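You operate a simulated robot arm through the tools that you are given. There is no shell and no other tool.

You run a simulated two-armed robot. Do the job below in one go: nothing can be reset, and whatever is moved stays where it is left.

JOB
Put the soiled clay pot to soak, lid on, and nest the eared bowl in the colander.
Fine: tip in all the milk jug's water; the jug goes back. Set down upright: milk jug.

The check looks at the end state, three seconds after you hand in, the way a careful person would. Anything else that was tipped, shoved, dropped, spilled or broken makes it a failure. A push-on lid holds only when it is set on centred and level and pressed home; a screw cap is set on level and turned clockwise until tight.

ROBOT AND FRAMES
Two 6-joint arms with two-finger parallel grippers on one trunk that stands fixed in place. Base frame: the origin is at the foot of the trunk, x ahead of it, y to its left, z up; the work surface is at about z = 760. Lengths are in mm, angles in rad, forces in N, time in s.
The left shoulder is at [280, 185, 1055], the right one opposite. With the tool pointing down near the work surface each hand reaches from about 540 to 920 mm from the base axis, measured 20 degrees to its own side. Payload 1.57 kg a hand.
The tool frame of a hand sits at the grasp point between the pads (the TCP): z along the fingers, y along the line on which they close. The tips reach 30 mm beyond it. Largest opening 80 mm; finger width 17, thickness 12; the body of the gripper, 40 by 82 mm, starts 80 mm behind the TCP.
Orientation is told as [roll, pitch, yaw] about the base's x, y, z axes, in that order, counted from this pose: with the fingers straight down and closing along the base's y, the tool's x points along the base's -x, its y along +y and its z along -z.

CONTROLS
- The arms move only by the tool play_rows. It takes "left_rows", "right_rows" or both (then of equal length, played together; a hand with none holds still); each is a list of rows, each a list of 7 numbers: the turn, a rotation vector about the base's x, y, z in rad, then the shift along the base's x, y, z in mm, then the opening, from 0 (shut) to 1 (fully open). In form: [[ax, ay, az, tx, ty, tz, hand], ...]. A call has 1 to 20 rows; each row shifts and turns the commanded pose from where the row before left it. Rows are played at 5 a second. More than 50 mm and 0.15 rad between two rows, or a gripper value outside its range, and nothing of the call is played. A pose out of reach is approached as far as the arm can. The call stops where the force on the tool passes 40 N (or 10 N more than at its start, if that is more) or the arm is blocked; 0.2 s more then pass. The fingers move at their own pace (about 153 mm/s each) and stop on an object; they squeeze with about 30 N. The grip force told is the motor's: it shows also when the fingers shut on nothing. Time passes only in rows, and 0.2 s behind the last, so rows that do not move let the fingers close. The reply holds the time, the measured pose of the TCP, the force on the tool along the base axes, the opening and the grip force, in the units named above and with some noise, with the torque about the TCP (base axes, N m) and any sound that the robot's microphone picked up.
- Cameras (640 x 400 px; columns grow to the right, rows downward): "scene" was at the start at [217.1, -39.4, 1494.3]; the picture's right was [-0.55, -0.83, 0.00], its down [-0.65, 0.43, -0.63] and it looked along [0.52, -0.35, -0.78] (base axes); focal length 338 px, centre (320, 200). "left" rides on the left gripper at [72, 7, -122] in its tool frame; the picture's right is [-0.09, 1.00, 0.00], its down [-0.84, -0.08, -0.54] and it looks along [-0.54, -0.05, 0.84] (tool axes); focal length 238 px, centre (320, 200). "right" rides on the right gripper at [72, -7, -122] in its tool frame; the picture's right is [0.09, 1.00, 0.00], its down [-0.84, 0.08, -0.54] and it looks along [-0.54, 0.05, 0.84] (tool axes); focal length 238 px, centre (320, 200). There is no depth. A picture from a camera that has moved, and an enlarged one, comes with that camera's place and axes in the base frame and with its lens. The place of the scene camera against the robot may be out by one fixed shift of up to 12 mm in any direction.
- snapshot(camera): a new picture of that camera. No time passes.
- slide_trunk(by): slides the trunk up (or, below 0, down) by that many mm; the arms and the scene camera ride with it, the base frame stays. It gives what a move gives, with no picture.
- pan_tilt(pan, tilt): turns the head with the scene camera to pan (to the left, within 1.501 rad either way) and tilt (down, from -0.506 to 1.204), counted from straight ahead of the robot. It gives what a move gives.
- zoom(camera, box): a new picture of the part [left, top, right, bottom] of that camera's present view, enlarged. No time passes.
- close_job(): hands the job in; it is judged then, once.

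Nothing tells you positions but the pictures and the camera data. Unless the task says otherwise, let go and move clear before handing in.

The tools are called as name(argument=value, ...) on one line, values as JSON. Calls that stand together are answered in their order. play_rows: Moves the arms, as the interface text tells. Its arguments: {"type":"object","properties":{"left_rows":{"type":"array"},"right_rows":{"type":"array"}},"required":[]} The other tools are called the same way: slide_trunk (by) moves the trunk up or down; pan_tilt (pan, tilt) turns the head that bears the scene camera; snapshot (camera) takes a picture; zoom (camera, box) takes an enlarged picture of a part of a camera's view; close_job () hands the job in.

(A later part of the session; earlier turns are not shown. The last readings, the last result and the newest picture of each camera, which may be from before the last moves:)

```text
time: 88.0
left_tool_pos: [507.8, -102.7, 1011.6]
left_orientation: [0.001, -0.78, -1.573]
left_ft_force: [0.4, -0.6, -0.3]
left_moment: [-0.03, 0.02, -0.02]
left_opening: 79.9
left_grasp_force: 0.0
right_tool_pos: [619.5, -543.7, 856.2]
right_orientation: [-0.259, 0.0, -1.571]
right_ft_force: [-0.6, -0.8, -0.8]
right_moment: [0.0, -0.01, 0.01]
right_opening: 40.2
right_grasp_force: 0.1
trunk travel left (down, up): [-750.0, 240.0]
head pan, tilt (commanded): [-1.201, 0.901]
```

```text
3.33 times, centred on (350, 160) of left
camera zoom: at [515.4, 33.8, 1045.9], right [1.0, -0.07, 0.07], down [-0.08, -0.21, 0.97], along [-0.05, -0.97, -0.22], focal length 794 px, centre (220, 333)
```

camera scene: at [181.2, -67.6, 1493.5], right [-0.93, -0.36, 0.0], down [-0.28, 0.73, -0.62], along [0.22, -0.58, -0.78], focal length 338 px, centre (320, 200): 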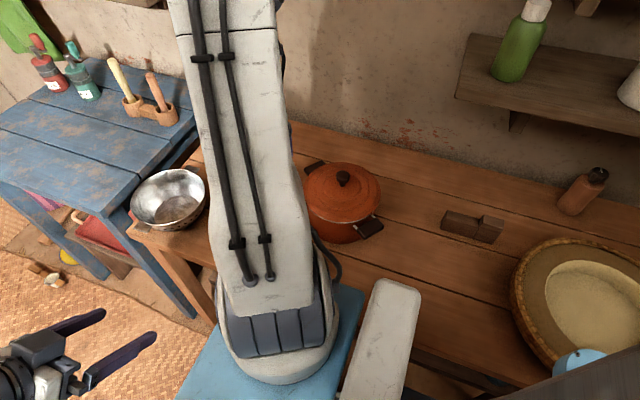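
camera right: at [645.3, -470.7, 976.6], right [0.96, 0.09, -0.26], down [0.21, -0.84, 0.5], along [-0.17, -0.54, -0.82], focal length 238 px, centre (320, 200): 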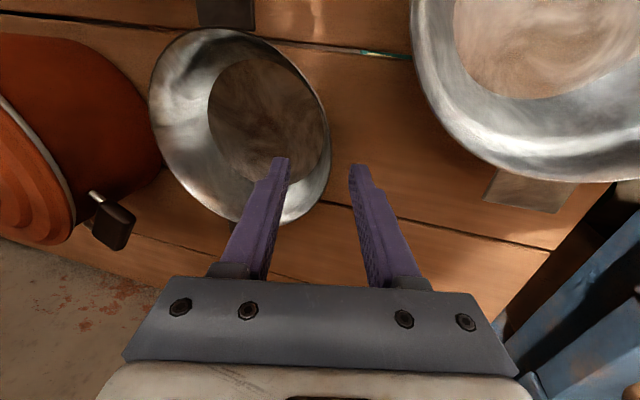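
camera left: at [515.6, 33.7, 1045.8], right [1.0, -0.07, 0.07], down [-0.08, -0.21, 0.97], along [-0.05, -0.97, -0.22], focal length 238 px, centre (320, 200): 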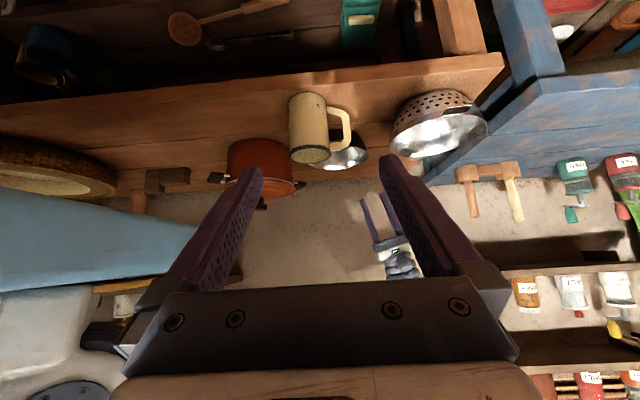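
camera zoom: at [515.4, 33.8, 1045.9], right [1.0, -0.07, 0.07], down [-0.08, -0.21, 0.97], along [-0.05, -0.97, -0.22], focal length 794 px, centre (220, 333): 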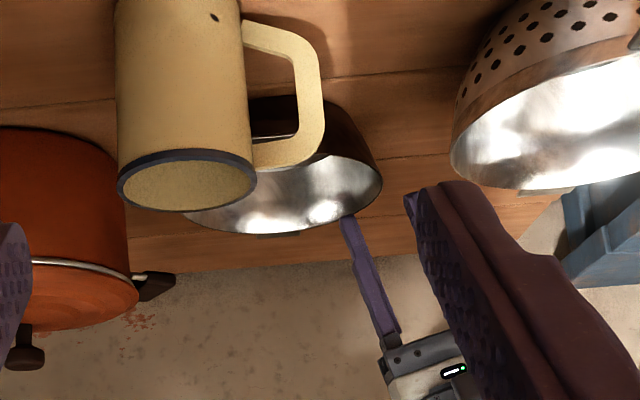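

The rim tracks as predicted. Final 30 mm down so the tips reach about 15 mm below the rim.

play_rows(right_rows=[[0, 0, 0, 0, -0.5, -12, 0.5], [0, 0, 0, 0, 0, -10, 0.5], [0, 0, 0, 0, 0, -8.5, 0.5], [0, 0, 0, 0, 0, 0, 0.5]])

snapshot(camera="right")

zoom(camera="left", box=[310, 120, 400, 200])

```text
time: 89.0
left_tool_pos: [509.3, -103.5, 1010.8]
left_orientation: [0.002, -0.78, -1.575]
left_ft_force: [-0.4, -0.1, 0.1]
left_moment: [-0.03, -0.03, -0.02]
left_opening: 79.8
left_grasp_force: 0.1
right_tool_pos: [621.3, -543.8, 825.5]
right_orientation: [-0.259, -0.004, -1.571]
right_ft_force: [0.3, -0.6, -0.4]
right_moment: [0.01, -0.01, 0.0]
right_opening: 40.1
right_grasp_force: 0.1
trunk travel left (down, up): [-750.0, 240.0]
head pan, tilt (commanded): [-1.201, 0.901]
```

```text
taken
camera right: at [645.9, -470.6, 944.7], right [0.96, 0.09, -0.26], down [0.21, -0.84, 0.5], along [-0.17, -0.54, -0.82], focal length 238 px, centre (320, 200)
```

right: 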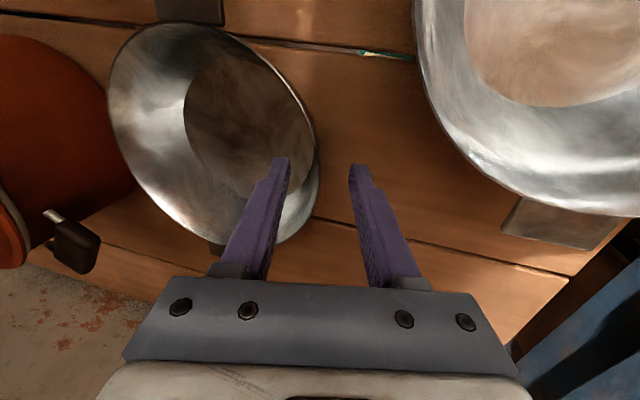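

```text
5.00 times, centred on (355, 160) of left
camera zoom: at [515.5, 33.8, 1045.9], right [1.0, -0.07, 0.07], down [-0.08, -0.21, 0.97], along [-0.05, -0.97, -0.22], focal length 1192 px, centre (145, 400)
```

zoom: 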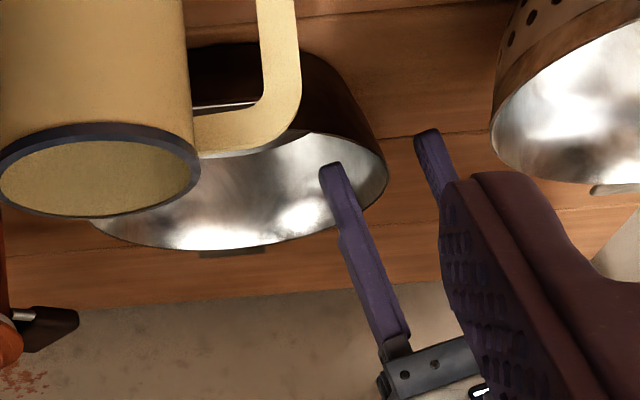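

Both cameras show the rim centred between the fingers, lean matching the wall. Closing.

play_rows(right_rows=[[0, 0, 0, 0, 0, 0, 0.3], [0, 0, 0, 0, 0, 0, 0.15], [0, 0, 0, 0, 0, 0, 0], [0, 0, 0, 0, 0, 0, 0], [0, 0, 0, 0, 0, 0, 0]])

snapshot(camera="right")

zoom(camera="left", box=[310, 120, 400, 200])

```text
time: 90.2
left_tool_pos: [508.9, -103.6, 1011.1]
left_orientation: [0.002, -0.778, -1.576]
left_ft_force: [0.0, 0.0, -0.3]
left_moment: [0.0, 0.02, 0.01]
left_opening: 80.1
left_grasp_force: 0.1
right_tool_pos: [620.6, -544.6, 826.4]
right_orientation: [-0.261, -0.001, -1.57]
right_ft_force: [0.6, 0.3, 3.4]
right_moment: [0.0, 0.51, -0.01]
right_opening: 2.9
right_grasp_force: 23.9
trunk travel left (down, up): [-750.0, 240.0]
head pan, tilt (commanded): [-1.201, 0.901]
```

```text
taken
camera right: at [645.7, -470.5, 945.1], right [0.96, 0.09, -0.26], down [0.21, -0.84, 0.5], along [-0.17, -0.54, -0.82], focal length 238 px, centre (320, 200)
```

right: 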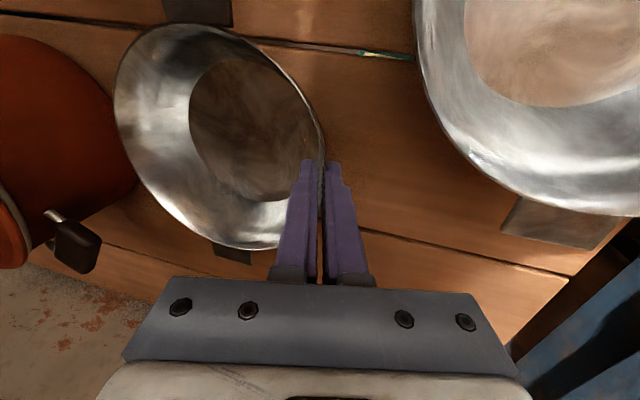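

```text
5.00 times, centred on (355, 160) of left
camera zoom: at [515.4, 33.9, 1045.9], right [1.0, -0.07, 0.07], down [-0.08, -0.21, 0.97], along [-0.05, -0.97, -0.22], focal length 1192 px, centre (145, 400)
```

zoom: 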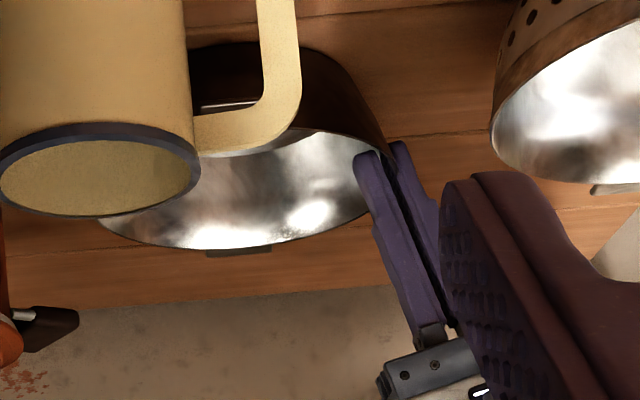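

Rim gripped. I'll lift gently and look at how the bowl hangs.

play_rows(right_rows=[[0, 0, 0, 0, 0, 3, 0], [0, 0, 0, 0, 0, 6, 0], [0, 0, 0, 0, 0, 10, 0], [0, 0, 0, 0, 0, 12, 0], [0, 0, 0, 0, 0, 0, 0]])

snapshot(camera="right")

zoom(camera="left", box=[290, 110, 410, 210])

```text
time: 91.5
left_tool_pos: [508.4, -103.5, 1010.0]
left_orientation: [0.001, -0.78, -1.574]
left_ft_force: [-0.1, 0.2, 1.1]
left_moment: [-0.01, 0.0, -0.02]
left_opening: 80.0
left_grasp_force: 0.1
right_tool_pos: [617.7, -543.6, 856.1]
right_orientation: [-0.261, 0.0, -1.571]
right_ft_force: [0.5, -0.3, -0.7]
right_moment: [0.02, -0.07, -0.02]
right_opening: 2.7
right_grasp_force: 23.7
trunk travel left (down, up): [-750.0, 240.0]
head pan, tilt (commanded): [-1.201, 0.901]
```

```text
taken
camera right: at [644.0, -470.9, 975.2], right [0.96, 0.09, -0.26], down [0.21, -0.84, 0.5], along [-0.17, -0.54, -0.82], focal length 238 px, centre (320, 200)
```

right: 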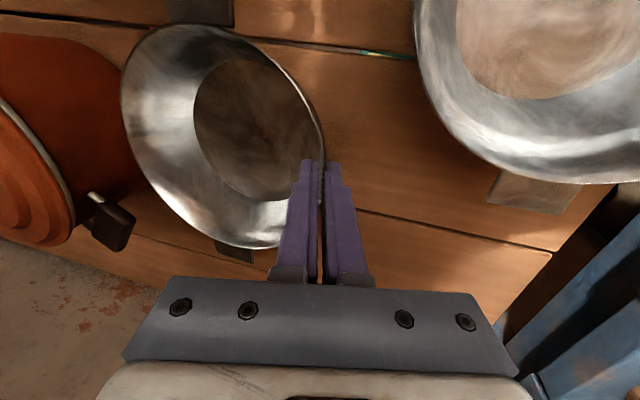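

```text
4.00 times, centred on (350, 160) of left
camera zoom: at [515.4, 33.8, 1045.9], right [1.0, -0.07, 0.07], down [-0.08, -0.21, 0.97], along [-0.05, -0.97, -0.22], focal length 953 px, centre (200, 360)
```

zoom: 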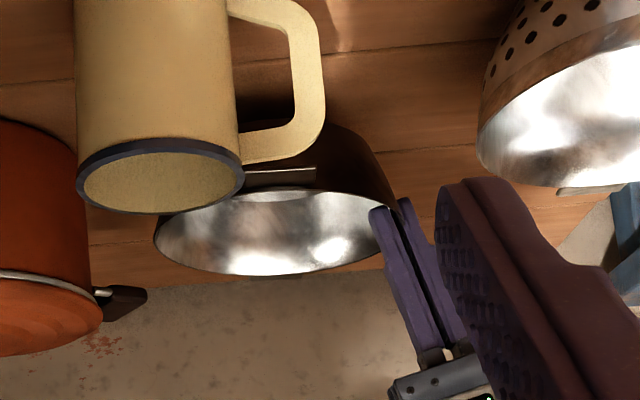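

The bowl is up, light and nearly level (far side a few degrees low, which suits me). I'll raise it and carry it to the colander while turning by +45°.

play_rows(right_rows=[[0, 0, 0, 0, 0, 15, 0], [0, 0, 0, 0, 0, 20, 0], [0, 0, 0, 0, 0, 20, 0], [0, 0, 0, 0, 0, 20, 0], [0, 0, 0, 0, 0, 20, 0], [0, 0, 0.06, 10, 10, 0, 0], [0, 0, 0.066, 14, 14, 0, 0], [0, 0, 0.066, 14, 14, 0, 0], [0, 0, 0.066, 14, 14, 0, 0], [0, 0, 0.066, 14, 14, 0, 0], [0, 0, 0.066, 14, 14, 0, 0], [0, 0, 0.066, 14, 14, 0, 0], [0, 0, 0.066, 14, 14, 0, 0], [0, 0, 0.066, 14, 14, 0, 0], [0, 0, 0.066, 14, 14, 0, 0], [0, 0, 0.066, 14, 14, 0, 0], [0, 0, 0.066, 14, 14, 0, 0], [0, 0, 0, 6, 4, 0, 0], [0, 0, 0, 0, 0, 0, 0]])

snapshot(camera="right")

snapshot(camera="left")

snapshot(camera="scene")

```text
time: 95.5
left_tool_pos: [507.9, -101.6, 1011.2]
left_orientation: [0.002, -0.781, -1.574]
left_ft_force: [-0.3, 0.4, -1.4]
left_moment: [-0.03, -0.01, -0.01]
left_opening: 79.9
left_grasp_force: 0.0
right_tool_pos: [789.2, -375.2, 950.3]
right_orientation: [-0.26, 0.0, -0.784]
right_ft_force: [0.2, -0.3, -1.3]
right_moment: [0.09, -0.06, -0.02]
right_opening: 2.7
right_grasp_force: 24.1
trunk travel left (down, up): [-750.0, 240.0]
head pan, tilt (commanded): [-1.201, 0.901]
```

```text
taken
camera right: at [757.8, -304.8, 1070.4], right [0.61, 0.75, -0.26], down [0.74, -0.44, 0.5], along [0.26, -0.5, -0.82], focal length 238 px, centre (320, 200)
```

right: 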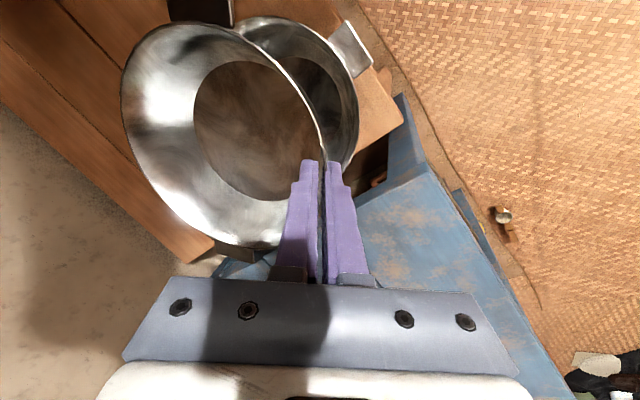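

```text
taken
camera left: at [515.5, 33.8, 1045.9], right [1.0, -0.07, 0.07], down [-0.08, -0.21, 0.97], along [-0.05, -0.97, -0.22], focal length 238 px, centre (320, 200)
```

left: 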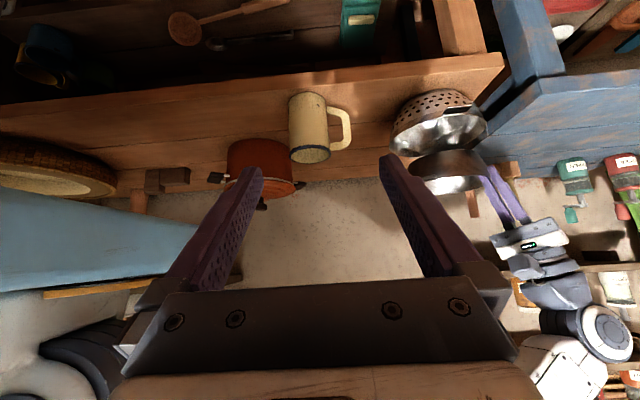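

```text
taken
camera scene: at [181.2, -67.6, 1493.5], right [-0.93, -0.36, 0.0], down [-0.28, 0.73, -0.62], along [0.22, -0.58, -0.78], focal length 338 px, centre (320, 200)
```

scene: 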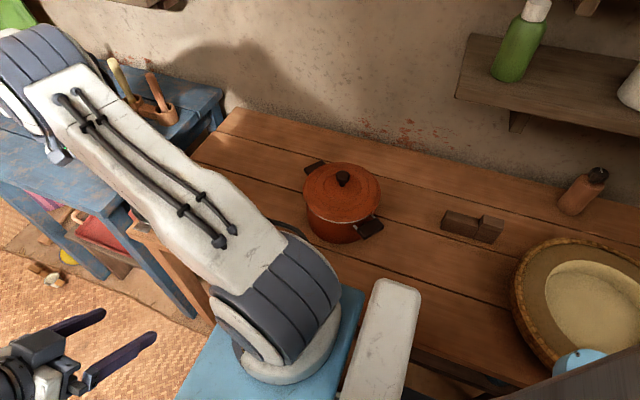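

The bowl hangs over the colander. I'll tip it about its ear axis by 0.2 rad (gripped side up) so the fingers will stay above the colander's rim while the ears land.

play_rows(right_rows=[[0.0707, -0.0707, 0, 0, 0, 0, 0], [0.0707, -0.0707, 0, 0, 0, 0, 0], [0, 0, 0, 0, 0, 0, 0]])

snapshot(camera="right")

zoom(camera="left", box=[380, 80, 530, 220])

```text
time: 96.2
left_tool_pos: [509.1, -103.0, 1009.9]
left_orientation: [0.002, -0.78, -1.574]
left_ft_force: [0.6, -0.1, -0.3]
left_moment: [0.01, 0.01, -0.02]
left_opening: 79.8
left_grasp_force: 0.1
right_tool_pos: [788.9, -374.8, 949.9]
right_orientation: [-0.061, -0.002, -0.784]
right_ft_force: [-0.6, 0.2, -1.4]
right_moment: [0.05, -0.05, -0.02]
right_opening: 2.7
right_grasp_force: 24.0
trunk travel left (down, up): [-750.0, 240.0]
head pan, tilt (commanded): [-1.201, 0.901]
```

```text
taken
camera right: at [739.6, -322.1, 1072.8], right [0.64, 0.77, -0.06], down [0.67, -0.51, 0.54], along [0.38, -0.38, -0.84], focal length 238 px, centre (320, 200)
```

right: 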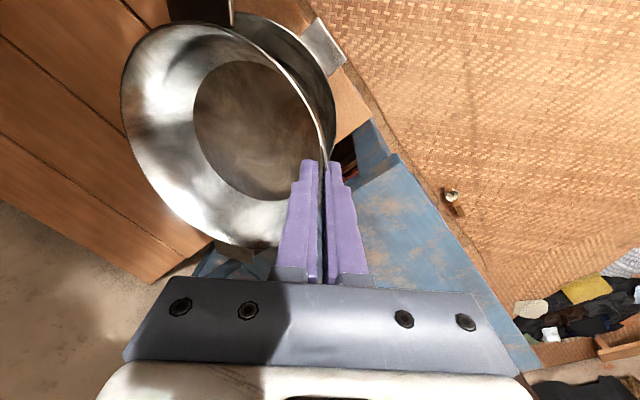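

```text
2.86 times, centred on (455, 150) of left
camera zoom: at [515.4, 33.8, 1045.9], right [1.0, -0.07, 0.07], down [-0.08, -0.21, 0.97], along [-0.05, -0.97, -0.22], focal length 681 px, centre (-66, 343)
```

zoom: 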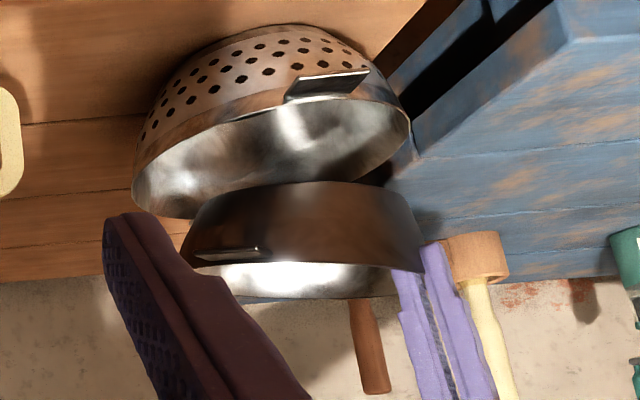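

The ears and rims are visible in both cameras. Zooming in to compare the bowl and colander centres.

zoom(camera="right", box=[110, 0, 370, 170])

zoom(camera="left", box=[420, 120, 500, 190])

```text
2.35 times, centred on (240, 85) of right
camera zoom: at [739.6, -322.1, 1072.8], right [0.64, 0.77, -0.06], down [0.67, -0.51, 0.54], along [0.38, -0.38, -0.84], focal length 561 px, centre (508, 471)
```

zoom: 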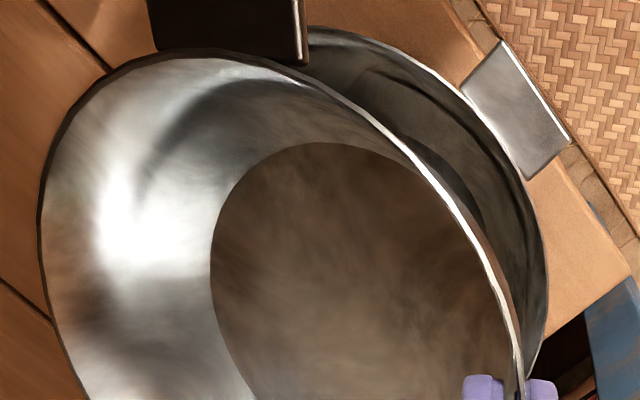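

```text
5.71 times, centred on (460, 155) of left
camera zoom: at [515.4, 33.8, 1045.9], right [1.0, -0.07, 0.07], down [-0.08, -0.21, 0.97], along [-0.05, -0.97, -0.22], focal length 1362 px, centre (-480, 457)
```

zoom: 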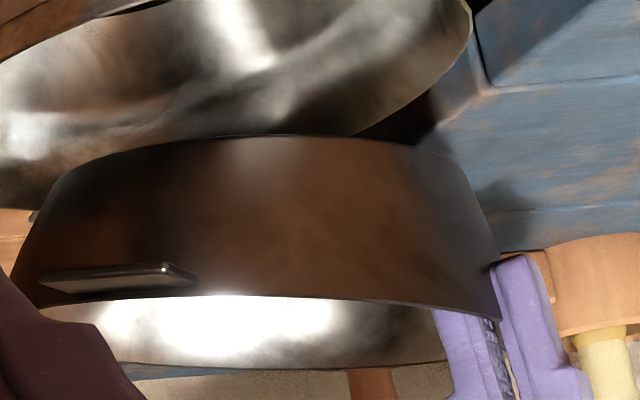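

Bowl and colander centres agree to about 1 mm. Lowering toward the rim now.

play_rows(right_rows=[[0, 0, 0, -0.3, -0.5, -20, 0], [0, 0, 0, 0, 0, -20, 0], [0, 0, 0, 0, 0, -15, 0], [0, 0, 0, 0, 0, -10, 0], [0, 0, 0, 0, 0, 0, 0]])

zoom(camera="left", box=[380, 80, 520, 200])

zoom(camera="right", box=[100, 0, 370, 260])

```text
time: 97.5
left_tool_pos: [508.5, -101.1, 1011.7]
left_orientation: [0.002, -0.78, -1.574]
left_ft_force: [0.6, 0.0, 0.6]
left_moment: [-0.02, 0.0, -0.04]
left_opening: 79.9
left_grasp_force: 0.1
right_tool_pos: [788.6, -375.6, 886.0]
right_orientation: [-0.059, -0.001, -0.786]
right_ft_force: [0.3, -0.2, -1.1]
right_moment: [0.05, -0.04, 0.02]
right_opening: 2.7
right_grasp_force: 23.8
trunk travel left (down, up): [-750.0, 240.0]
head pan, tilt (commanded): [-1.201, 0.901]
```

```text
3.33 times, centred on (450, 140) of left
camera zoom: at [515.5, 33.8, 1045.9], right [1.0, -0.07, 0.07], down [-0.08, -0.21, 0.97], along [-0.05, -0.97, -0.22], focal length 794 px, centre (-113, 400)
```

zoom: 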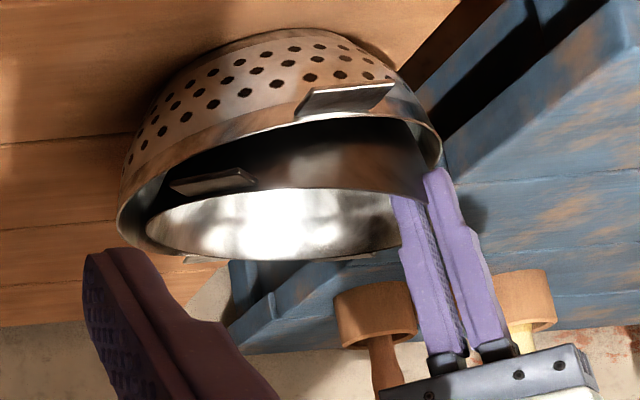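

```text
1.54 times, centred on (235, 130) of right
camera zoom: at [739.3, -323.8, 1008.2], right [0.64, 0.77, -0.06], down [0.67, -0.51, 0.54], along [0.38, -0.38, -0.84], focal length 367 px, centre (451, 308)
```

zoom: 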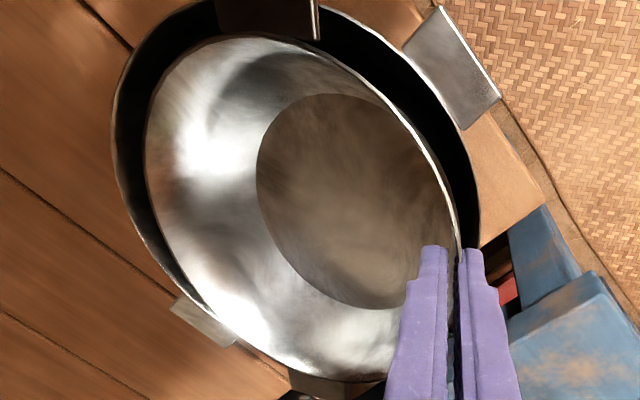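

Ears are over the rim and the bowl fits inside. Continuing slowly until the ears touch.

play_rows(right_rows=[[0, 0, 0, 0, 0, -4, 0], [0, 0, 0, 0, 0, -3, 0], [0, 0, 0, 0, 0, -2, 0], [0, 0, 0, 0, 0, -1, 0], [0, 0, 0, 0, 0, 0, 0]])

zoom(camera="left", box=[380, 80, 520, 200])

zoom(camera="right", box=[100, 0, 370, 260])

```text
time: 98.7
left_tool_pos: [508.5, -103.4, 1011.1]
left_orientation: [0.001, -0.781, -1.574]
left_ft_force: [0.2, -0.3, -0.7]
left_moment: [0.02, 0.01, -0.01]
left_opening: 80.0
left_grasp_force: 0.1
right_tool_pos: [789.7, -377.2, 875.5]
right_orientation: [-0.061, -0.002, -0.784]
right_ft_force: [-2.0, -0.1, 1.2]
right_moment: [-0.03, 0.1, -0.05]
right_opening: 2.8
right_grasp_force: 24.0
trunk travel left (down, up): [-750.0, 240.0]
head pan, tilt (commanded): [-1.201, 0.901]
```

```text
3.33 times, centred on (450, 140) of left
camera zoom: at [515.3, 33.8, 1045.9], right [1.0, -0.07, 0.07], down [-0.08, -0.21, 0.97], along [-0.05, -0.97, -0.22], focal length 794 px, centre (-113, 400)
```

zoom: 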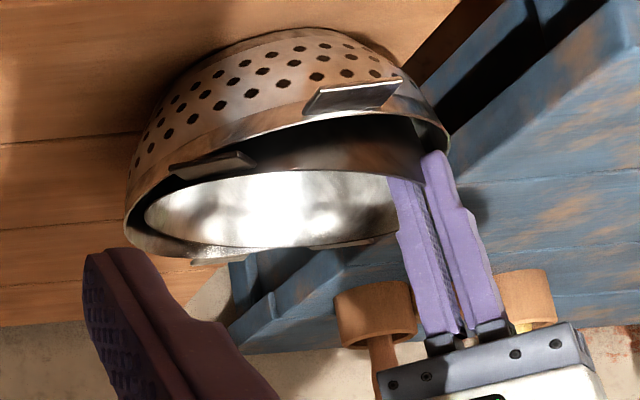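

```text
1.54 times, centred on (235, 130) of right
camera zoom: at [740.0, -323.9, 998.3], right [0.64, 0.77, -0.06], down [0.67, -0.51, 0.54], along [0.38, -0.38, -0.84], focal length 367 px, centre (451, 308)
```

zoom: 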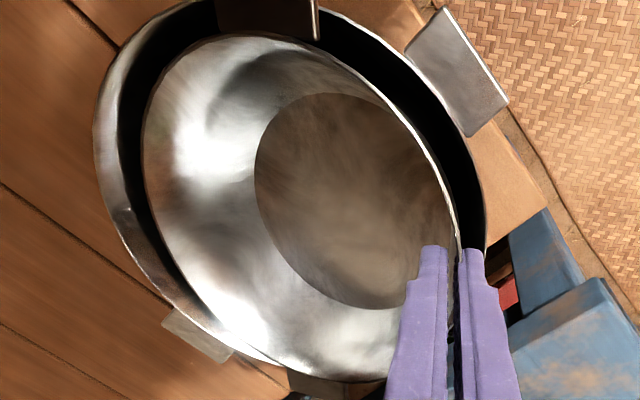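

The colander tipped slightly toward +x: the tilted bowl's base edge is pressing its near wall. I'll raise at once so it settles back.

play_rows(right_rows=[[0, 0, 0, 0, 0, 2, 0], [0, 0, 0, 0, 0, 3, 0], [0, 0, 0, 0, 0, 3, 0], [0, 0, 0, 0, 0, 0, 0]])

zoom(camera="left", box=[380, 80, 520, 200])

zoom(camera="right", box=[100, 0, 370, 260])

```text
time: 99.7
left_tool_pos: [508.9, -101.9, 1010.2]
left_orientation: [0.003, -0.779, -1.575]
left_ft_force: [-0.5, 0.2, -0.2]
left_moment: [0.02, -0.03, 0.01]
left_opening: 80.0
left_grasp_force: 0.0
right_tool_pos: [788.8, -377.7, 883.0]
right_orientation: [-0.058, -0.002, -0.787]
right_ft_force: [-0.4, 0.3, -0.3]
right_moment: [0.05, -0.05, 0.02]
right_opening: 2.9
right_grasp_force: 24.2
trunk travel left (down, up): [-750.0, 240.0]
head pan, tilt (commanded): [-1.201, 0.901]
```

```text
3.33 times, centred on (450, 140) of left
camera zoom: at [515.5, 33.8, 1045.9], right [1.0, -0.07, 0.07], down [-0.08, -0.21, 0.97], along [-0.05, -0.97, -0.22], focal length 794 px, centre (-113, 400)
```

zoom: 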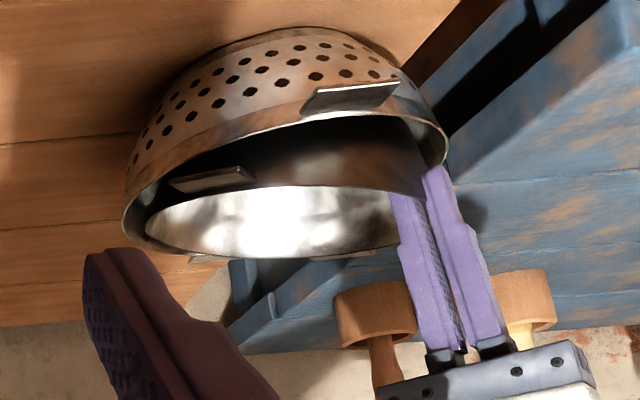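

```text
1.54 times, centred on (235, 130) of right
camera zoom: at [739.5, -324.9, 1006.3], right [0.64, 0.77, -0.06], down [0.67, -0.51, 0.54], along [0.38, -0.38, -0.84], focal length 367 px, centre (451, 308)
```

zoom: 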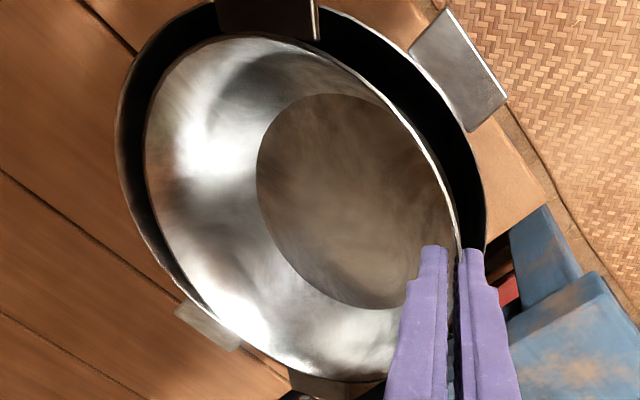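

The colander settled flat again (shifted about 2–3 mm). The bowl is tipped too much for its narrow walls, so I'll take back 0.10 rad of tip while slightly raised, recentre, and look.

play_rows(right_rows=[[0, 0, 0, 0, 0, 8, 0], [-0.0354, 0.0354, 0, 1.3, 1.5, 0, 0], [-0.0354, 0.0354, 0, 1.4, 1.5, 0, 0], [0, 0, 0, 0, 0, 0, 0]])

zoom(camera="left", box=[380, 80, 520, 200])

zoom(camera="right", box=[100, 0, 370, 260])

```text
time: 100.7
left_tool_pos: [508.7, -102.4, 1010.6]
left_orientation: [0.002, -0.781, -1.574]
left_ft_force: [0.3, -0.1, 0.2]
left_moment: [0.01, -0.02, -0.02]
left_opening: 80.1
left_grasp_force: 0.1
right_tool_pos: [790.4, -374.1, 892.3]
right_orientation: [-0.159, 0.0, -0.785]
right_ft_force: [-0.5, 0.6, -1.3]
right_moment: [0.06, -0.1, 0.01]
right_opening: 2.6
right_grasp_force: 24.0
trunk travel left (down, up): [-750.0, 240.0]
head pan, tilt (commanded): [-1.201, 0.901]
```

```text
3.33 times, centred on (450, 140) of left
camera zoom: at [515.5, 33.8, 1045.8], right [1.0, -0.07, 0.07], down [-0.08, -0.21, 0.97], along [-0.05, -0.97, -0.22], focal length 794 px, centre (-113, 400)
```

zoom: 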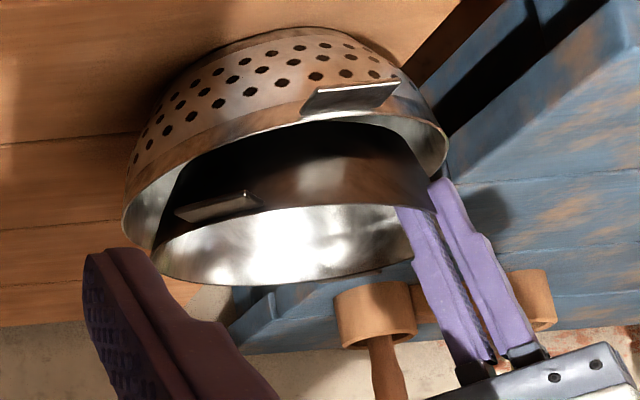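

```text
1.54 times, centred on (235, 130) of right
camera zoom: at [750.5, -312.6, 1014.5], right [0.63, 0.76, -0.16], down [0.71, -0.48, 0.52], along [0.32, -0.44, -0.84], focal length 367 px, centre (451, 308)
```

zoom: 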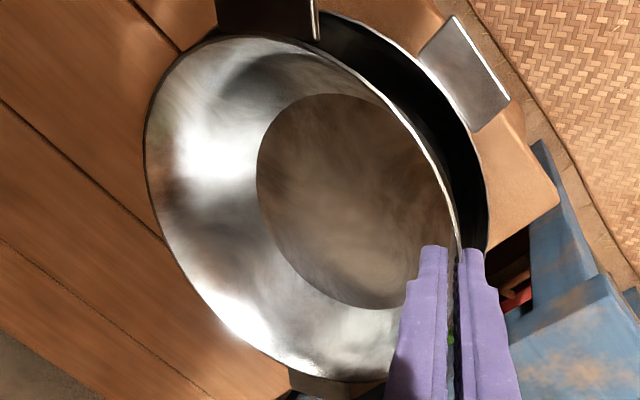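

Centres still agree within 2 mm. Lowering to just above landing.

play_rows(right_rows=[[0, 0, 0, 0.5, 0.5, -8, 0], [0, 0, 0, 0, 0, -6, 0], [0, 0, 0, 0, 0, -4, 0], [0, 0, 0, 0, 0, 0, 0]])

zoom(camera="left", box=[380, 80, 520, 200])

zoom(camera="right", box=[100, 0, 370, 260])

```text
time: 101.7
left_tool_pos: [509.5, -102.6, 1011.6]
left_orientation: [0.003, -0.78, -1.573]
left_ft_force: [-0.2, -1.1, 1.4]
left_moment: [0.03, -0.02, 0.02]
left_opening: 79.9
left_grasp_force: 0.1
right_tool_pos: [792.8, -374.4, 873.1]
right_orientation: [-0.16, 0.0, -0.786]
right_ft_force: [0.5, 0.5, -2.2]
right_moment: [0.02, -0.02, 0.0]
right_opening: 2.8
right_grasp_force: 24.0
trunk travel left (down, up): [-750.0, 240.0]
head pan, tilt (commanded): [-1.201, 0.901]
```

```text
3.33 times, centred on (450, 140) of left
camera zoom: at [515.5, 33.8, 1045.9], right [1.0, -0.07, 0.07], down [-0.08, -0.21, 0.97], along [-0.05, -0.97, -0.22], focal length 794 px, centre (-113, 400)
```

zoom: 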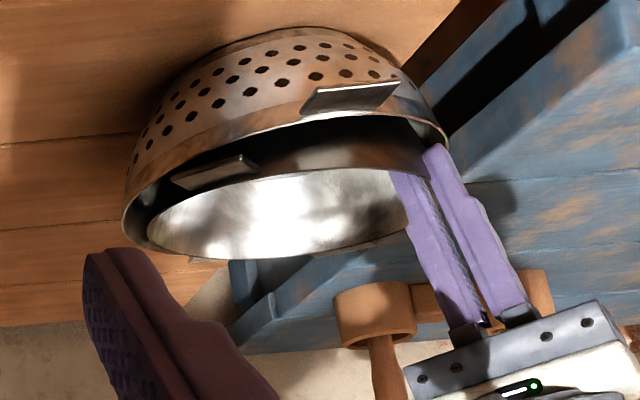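

```text
1.54 times, centred on (235, 130) of right
camera zoom: at [751.3, -312.1, 995.2], right [0.63, 0.76, -0.16], down [0.71, -0.48, 0.52], along [0.32, -0.44, -0.84], focal length 367 px, centre (451, 308)
```

zoom: 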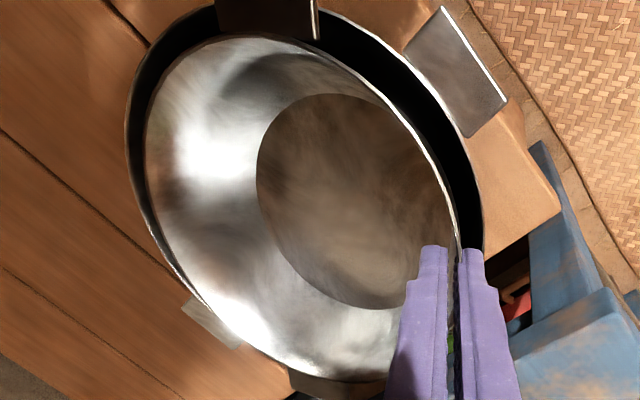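

zoom(camera="right", box=[190, 190, 350, 290])

zoom(camera="right", box=[160, 0, 320, 100])

zoom(camera="left", box=[410, 100, 480, 160])

```text
4.00 times, centred on (270, 240) of right
camera zoom: at [751.3, -312.1, 995.2], right [0.63, 0.76, -0.16], down [0.71, -0.48, 0.52], along [0.32, -0.44, -0.84], focal length 953 px, centre (520, 40)
```

zoom: 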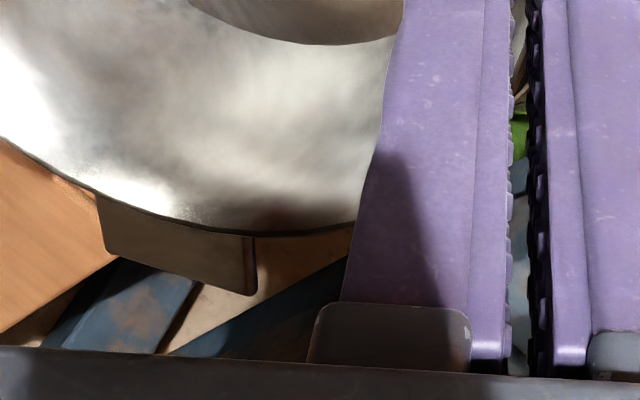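

```text
4.00 times, centred on (240, 50) of right
camera zoom: at [751.3, -312.1, 995.2], right [0.63, 0.76, -0.16], down [0.71, -0.48, 0.52], along [0.32, -0.44, -0.84], focal length 953 px, centre (640, 800)
```

zoom: 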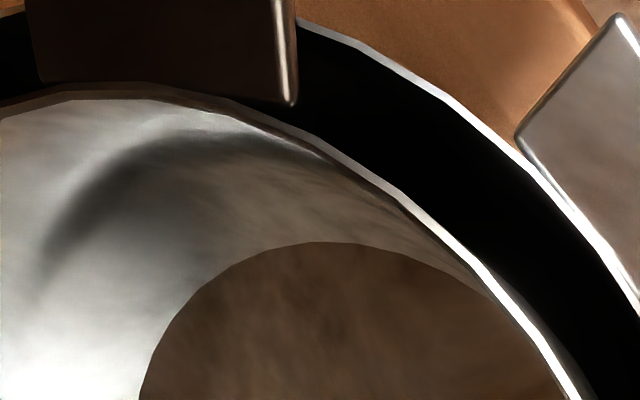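

```text
6.67 times, centred on (445, 130) of left
camera zoom: at [515.5, 33.8, 1045.9], right [1.0, -0.07, 0.07], down [-0.08, -0.21, 0.97], along [-0.05, -0.97, -0.22], focal length 1589 px, centre (-513, 667)
```

zoom: 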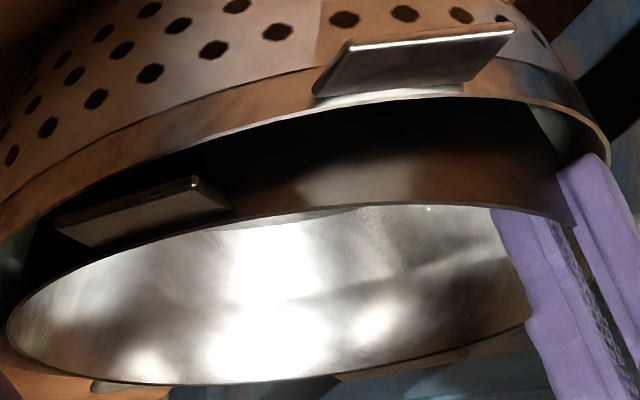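

Both ears overlap the colander rim, about 8–10 mm above it. I'll descend in small steps, watching force and colander.

play_rows(right_rows=[[0, 0, 0, 0, 0, -1.5, 0], [0, 0, 0, 0, 0, -1.5, 0], [0, 0, 0, 0, 0, 0, 0]])

zoom(camera="left", box=[380, 80, 520, 200])

```text
time: 102.5
left_tool_pos: [509.2, -103.1, 1010.6]
left_orientation: [0.003, -0.781, -1.573]
left_ft_force: [-0.7, -0.9, 0.2]
left_moment: [-0.01, 0.0, 0.01]
left_opening: 80.0
left_grasp_force: 0.0
right_tool_pos: [791.2, -372.4, 870.7]
right_orientation: [-0.159, 0.001, -0.786]
right_ft_force: [0.3, 0.7, -1.0]
right_moment: [0.09, -0.04, 0.04]
right_opening: 2.9
right_grasp_force: 24.6
trunk travel left (down, up): [-750.0, 240.0]
head pan, tilt (commanded): [-1.201, 0.901]
```

```text
3.33 times, centred on (450, 140) of left
camera zoom: at [515.5, 33.8, 1045.9], right [1.0, -0.07, 0.07], down [-0.08, -0.21, 0.97], along [-0.05, -0.97, -0.22], focal length 794 px, centre (-113, 400)
```

zoom: 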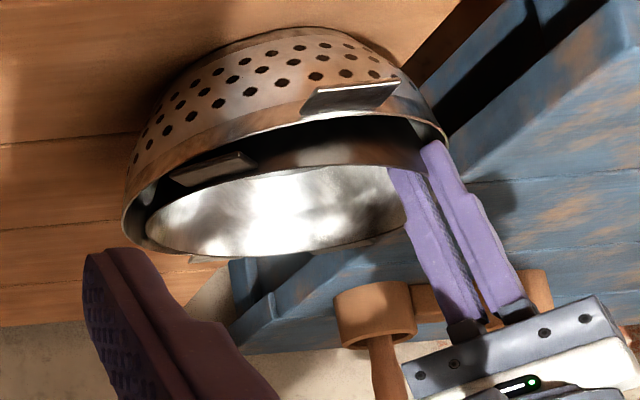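

play_rows(right_rows=[[0, 0, 0, 0, 0, -1, 0], [0, 0, 0, 0, 0, -1, 0], [0, 0, 0, 0, 0, 0, 0]])

zoom(camera="left", box=[380, 80, 520, 200])

```text
time: 103.2
left_tool_pos: [508.8, -102.7, 1011.0]
left_orientation: [0.001, -0.779, -1.574]
left_ft_force: [-0.4, 0.8, 0.1]
left_moment: [-0.03, 0.02, 0.02]
left_opening: 79.6
left_grasp_force: 0.0
right_tool_pos: [792.3, -373.5, 870.4]
right_orientation: [-0.16, 0.0, -0.785]
right_ft_force: [-1.3, -1.6, -0.5]
right_moment: [0.0, 0.03, -0.03]
right_opening: 2.4
right_grasp_force: 23.5
trunk travel left (down, up): [-750.0, 240.0]
head pan, tilt (commanded): [-1.201, 0.901]
```

```text
3.33 times, centred on (450, 140) of left
camera zoom: at [515.4, 33.8, 1045.9], right [1.0, -0.07, 0.07], down [-0.08, -0.21, 0.97], along [-0.05, -0.97, -0.22], focal length 794 px, centre (-113, 400)
```

zoom: 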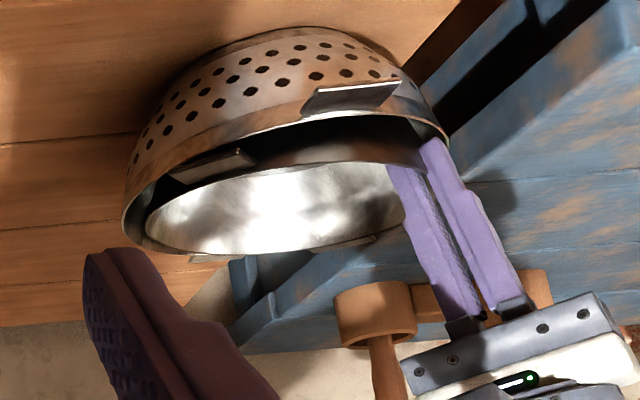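

A slight push inward is felt on the near side; I'll ease 1.5 mm inward and go on.

play_rows(right_rows=[[0, 0, 0, -1.1, -1.1, 0, 0], [0, 0, 0, 0, 0, -1, 0], [0, 0, 0, 0, 0, 0, 0]])

zoom(camera="left", box=[410, 100, 480, 160])

zoom(camera="right", box=[100, 0, 370, 260])

```text
time: 104.0
left_tool_pos: [508.6, -102.2, 1010.9]
left_orientation: [0.002, -0.78, -1.574]
left_ft_force: [-0.4, -0.1, 0.7]
left_moment: [-0.01, 0.0, 0.0]
left_opening: 80.0
left_grasp_force: 0.1
right_tool_pos: [791.3, -374.3, 868.1]
right_orientation: [-0.16, -0.001, -0.785]
right_ft_force: [0.5, -0.1, -1.4]
right_moment: [0.06, -0.08, 0.0]
right_opening: 2.8
right_grasp_force: 23.5
trunk travel left (down, up): [-750.0, 240.0]
head pan, tilt (commanded): [-1.201, 0.901]
```

```text
6.67 times, centred on (445, 130) of left
camera zoom: at [515.5, 33.8, 1045.9], right [1.0, -0.07, 0.07], down [-0.08, -0.21, 0.97], along [-0.05, -0.97, -0.22], focal length 1589 px, centre (-513, 667)
```

zoom: 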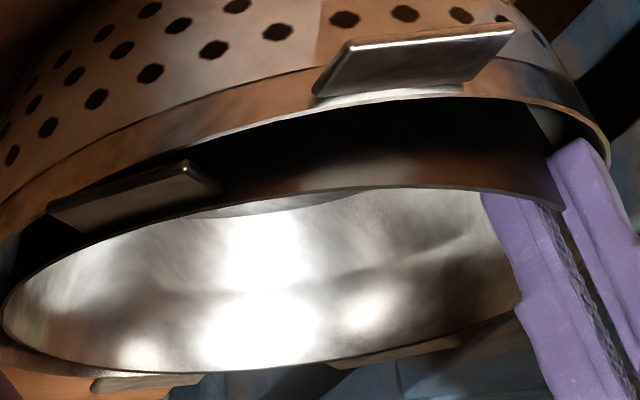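

```text
1.54 times, centred on (235, 130) of right
camera zoom: at [750.2, -313.1, 990.0], right [0.63, 0.76, -0.16], down [0.71, -0.48, 0.52], along [0.32, -0.44, -0.84], focal length 367 px, centre (451, 308)
```

zoom: 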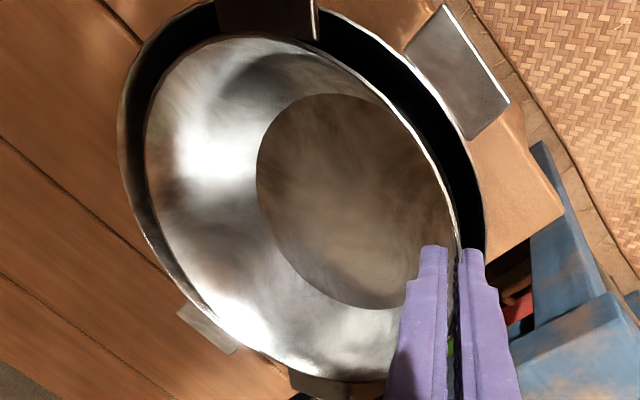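

Free again, ears a few mm above the rim. One more small step down.

play_rows(right_rows=[[0, 0, 0, 0, 0, -1, 0], [0, 0, 0, 0, 0, -1, 0], [0, 0, 0, 0, 0, 0, 0]])

zoom(camera="left", box=[410, 100, 480, 160])

```text
time: 104.8
left_tool_pos: [509.5, -102.4, 1010.0]
left_orientation: [0.001, -0.78, -1.574]
left_ft_force: [-0.1, -0.4, -0.2]
left_moment: [-0.03, 0.01, 0.01]
left_opening: 79.9
left_grasp_force: 0.0
right_tool_pos: [790.7, -375.1, 865.8]
right_orientation: [-0.159, 0.001, -0.785]
right_ft_force: [-0.5, 0.6, -0.5]
right_moment: [0.08, -0.02, -0.03]
right_opening: 2.5
right_grasp_force: 24.3
trunk travel left (down, up): [-750.0, 240.0]
head pan, tilt (commanded): [-1.201, 0.901]
```

```text
6.67 times, centred on (445, 130) of left
camera zoom: at [515.4, 33.8, 1045.9], right [1.0, -0.07, 0.07], down [-0.08, -0.21, 0.97], along [-0.05, -0.97, -0.22], focal length 1589 px, centre (-513, 667)
```

zoom: 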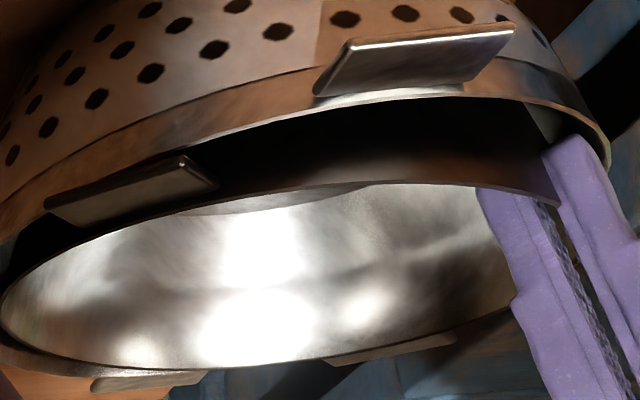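

play_rows(right_rows=[[0, 0, 0, 0, 0, -1, 0], [0, 0, 0, 0, 0, -0.7, 0], [0, 0, 0, 0, 0, 0, 0]])

zoom(camera="left", box=[380, 80, 520, 200])

zoom(camera="left", box=[410, 100, 480, 160])

```text
time: 105.7
left_tool_pos: [508.5, -102.5, 1011.2]
left_orientation: [0.002, -0.781, -1.574]
left_ft_force: [1.2, 0.8, -0.3]
left_moment: [-0.01, -0.03, -0.02]
left_opening: 79.7
left_grasp_force: 0.0
right_tool_pos: [790.7, -374.1, 865.7]
right_orientation: [-0.159, -0.001, -0.784]
right_ft_force: [-0.9, 2.4, 5.0]
right_moment: [0.14, -0.03, -0.01]
right_opening: 2.7
right_grasp_force: 24.0
trunk travel left (down, up): [-750.0, 240.0]
head pan, tilt (commanded): [-1.201, 0.901]
```

```text
3.33 times, centred on (450, 140) of left
camera zoom: at [515.2, 34.0, 1046.1], right [1.0, -0.07, 0.07], down [-0.08, -0.21, 0.97], along [-0.05, -0.97, -0.22], focal length 794 px, centre (-113, 400)
```

zoom: 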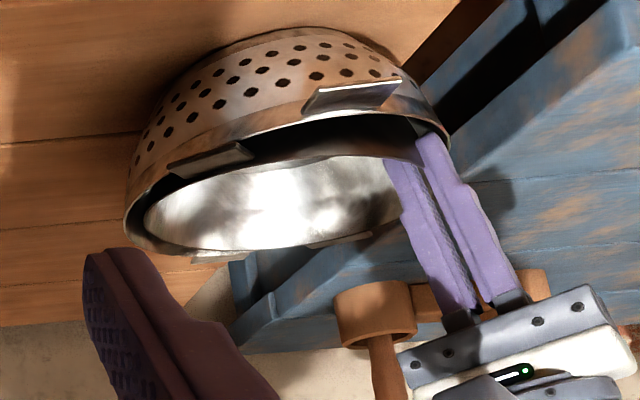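

```text
6.67 times, centred on (445, 130) of left
camera zoom: at [515.2, 34.0, 1046.1], right [1.0, -0.07, 0.07], down [-0.08, -0.21, 0.97], along [-0.05, -0.97, -0.22], focal length 1589 px, centre (-513, 667)
```

zoom: 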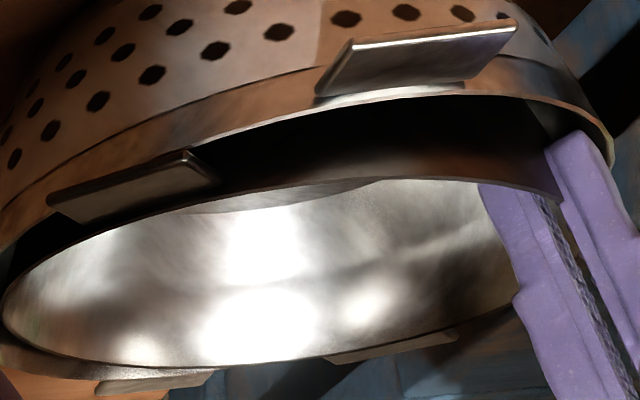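

Contact now, slightly loading the colander on the near side. I'll rise 1.2 mm to unload it, then check.

play_rows(right_rows=[[0, 0, 0, 0, 0, 1.3, 0], [0, 0, 0, 0, 0, 0, 0]])

zoom(camera="left", box=[410, 100, 480, 160])

zoom(camera="right", box=[200, 90, 360, 210])

```text
time: 106.2
left_tool_pos: [508.3, -103.6, 1011.2]
left_orientation: [0.002, -0.778, -1.576]
left_ft_force: [0.1, -0.4, 0.2]
left_moment: [0.01, -0.02, 0.02]
left_opening: 80.1
left_grasp_force: 0.0
right_tool_pos: [790.7, -373.8, 867.6]
right_orientation: [-0.161, 0.0, -0.787]
right_ft_force: [-1.3, -0.4, 1.2]
right_moment: [0.04, -0.06, -0.04]
right_opening: 3.0
right_grasp_force: 23.5
trunk travel left (down, up): [-750.0, 240.0]
head pan, tilt (commanded): [-1.201, 0.901]
```

```text
6.67 times, centred on (445, 130) of left
camera zoom: at [515.4, 33.8, 1045.9], right [1.0, -0.07, 0.07], down [-0.08, -0.21, 0.97], along [-0.05, -0.97, -0.22], focal length 1589 px, centre (-513, 667)
```

zoom: 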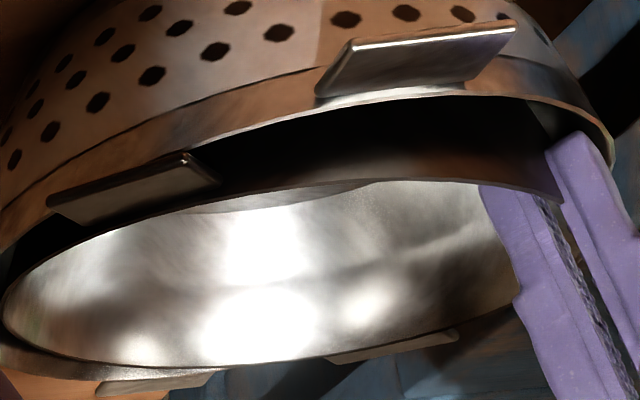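

```text
3.33 times, centred on (280, 150) of right
camera zoom: at [750.5, -313.7, 987.8], right [0.63, 0.76, -0.16], down [0.71, -0.48, 0.52], along [0.32, -0.44, -0.84], focal length 794 px, centre (453, 367)
```

zoom: 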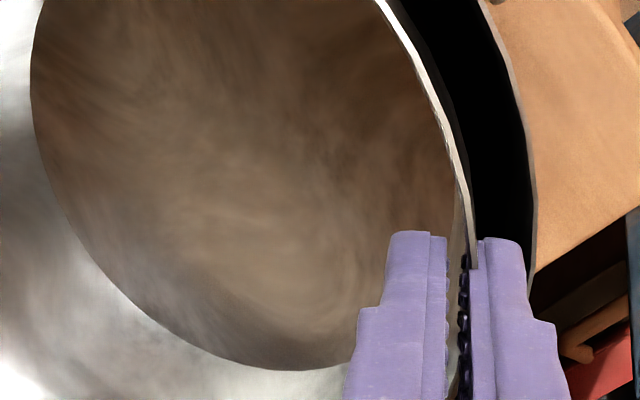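

The ears now sit practically on the colander rim with hardly any load. I'll open the fingers just a little so the bowl settles onto its ears.

play_rows(right_rows=[[0, 0, 0, 0, 0, 0, 0.08], [0, 0, 0, 0, 0, 0, 0.14], [0, 0, 0, 0, 0, 0, 0.14]])

zoom(camera="left", box=[380, 80, 520, 200])

snapshot(camera="right")

```text
time: 107.0
left_tool_pos: [508.3, -102.4, 1012.1]
left_orientation: [0.004, -0.779, -1.575]
left_ft_force: [-0.2, -0.6, 0.4]
left_moment: [-0.02, 0.01, 0.01]
left_opening: 80.1
left_grasp_force: 0.1
right_tool_pos: [790.7, -375.4, 866.3]
right_orientation: [-0.159, -0.001, -0.785]
right_ft_force: [-1.4, -0.9, 1.9]
right_moment: [-0.02, -0.02, -0.04]
right_opening: 10.0
right_grasp_force: 0.1
trunk travel left (down, up): [-750.0, 240.0]
head pan, tilt (commanded): [-1.201, 0.901]
```

```text
3.33 times, centred on (450, 140) of left
camera zoom: at [515.3, 33.8, 1045.9], right [1.0, -0.07, 0.07], down [-0.08, -0.21, 0.97], along [-0.05, -0.97, -0.22], focal length 794 px, centre (-113, 400)
```

zoom: 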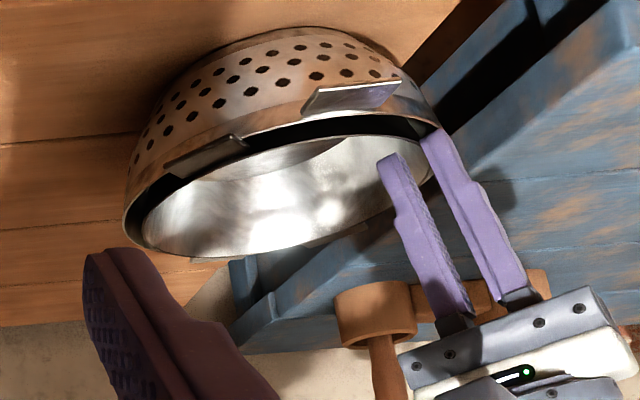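

```text
taken
camera right: at [750.7, -313.7, 988.1], right [0.63, 0.76, -0.16], down [0.71, -0.48, 0.52], along [0.32, -0.44, -0.84], focal length 238 px, centre (320, 200)
```

right: 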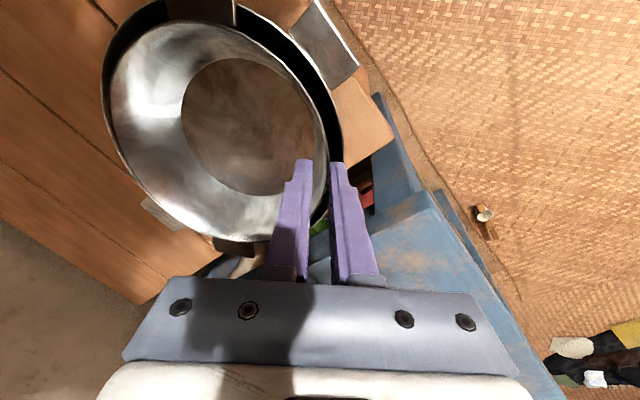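

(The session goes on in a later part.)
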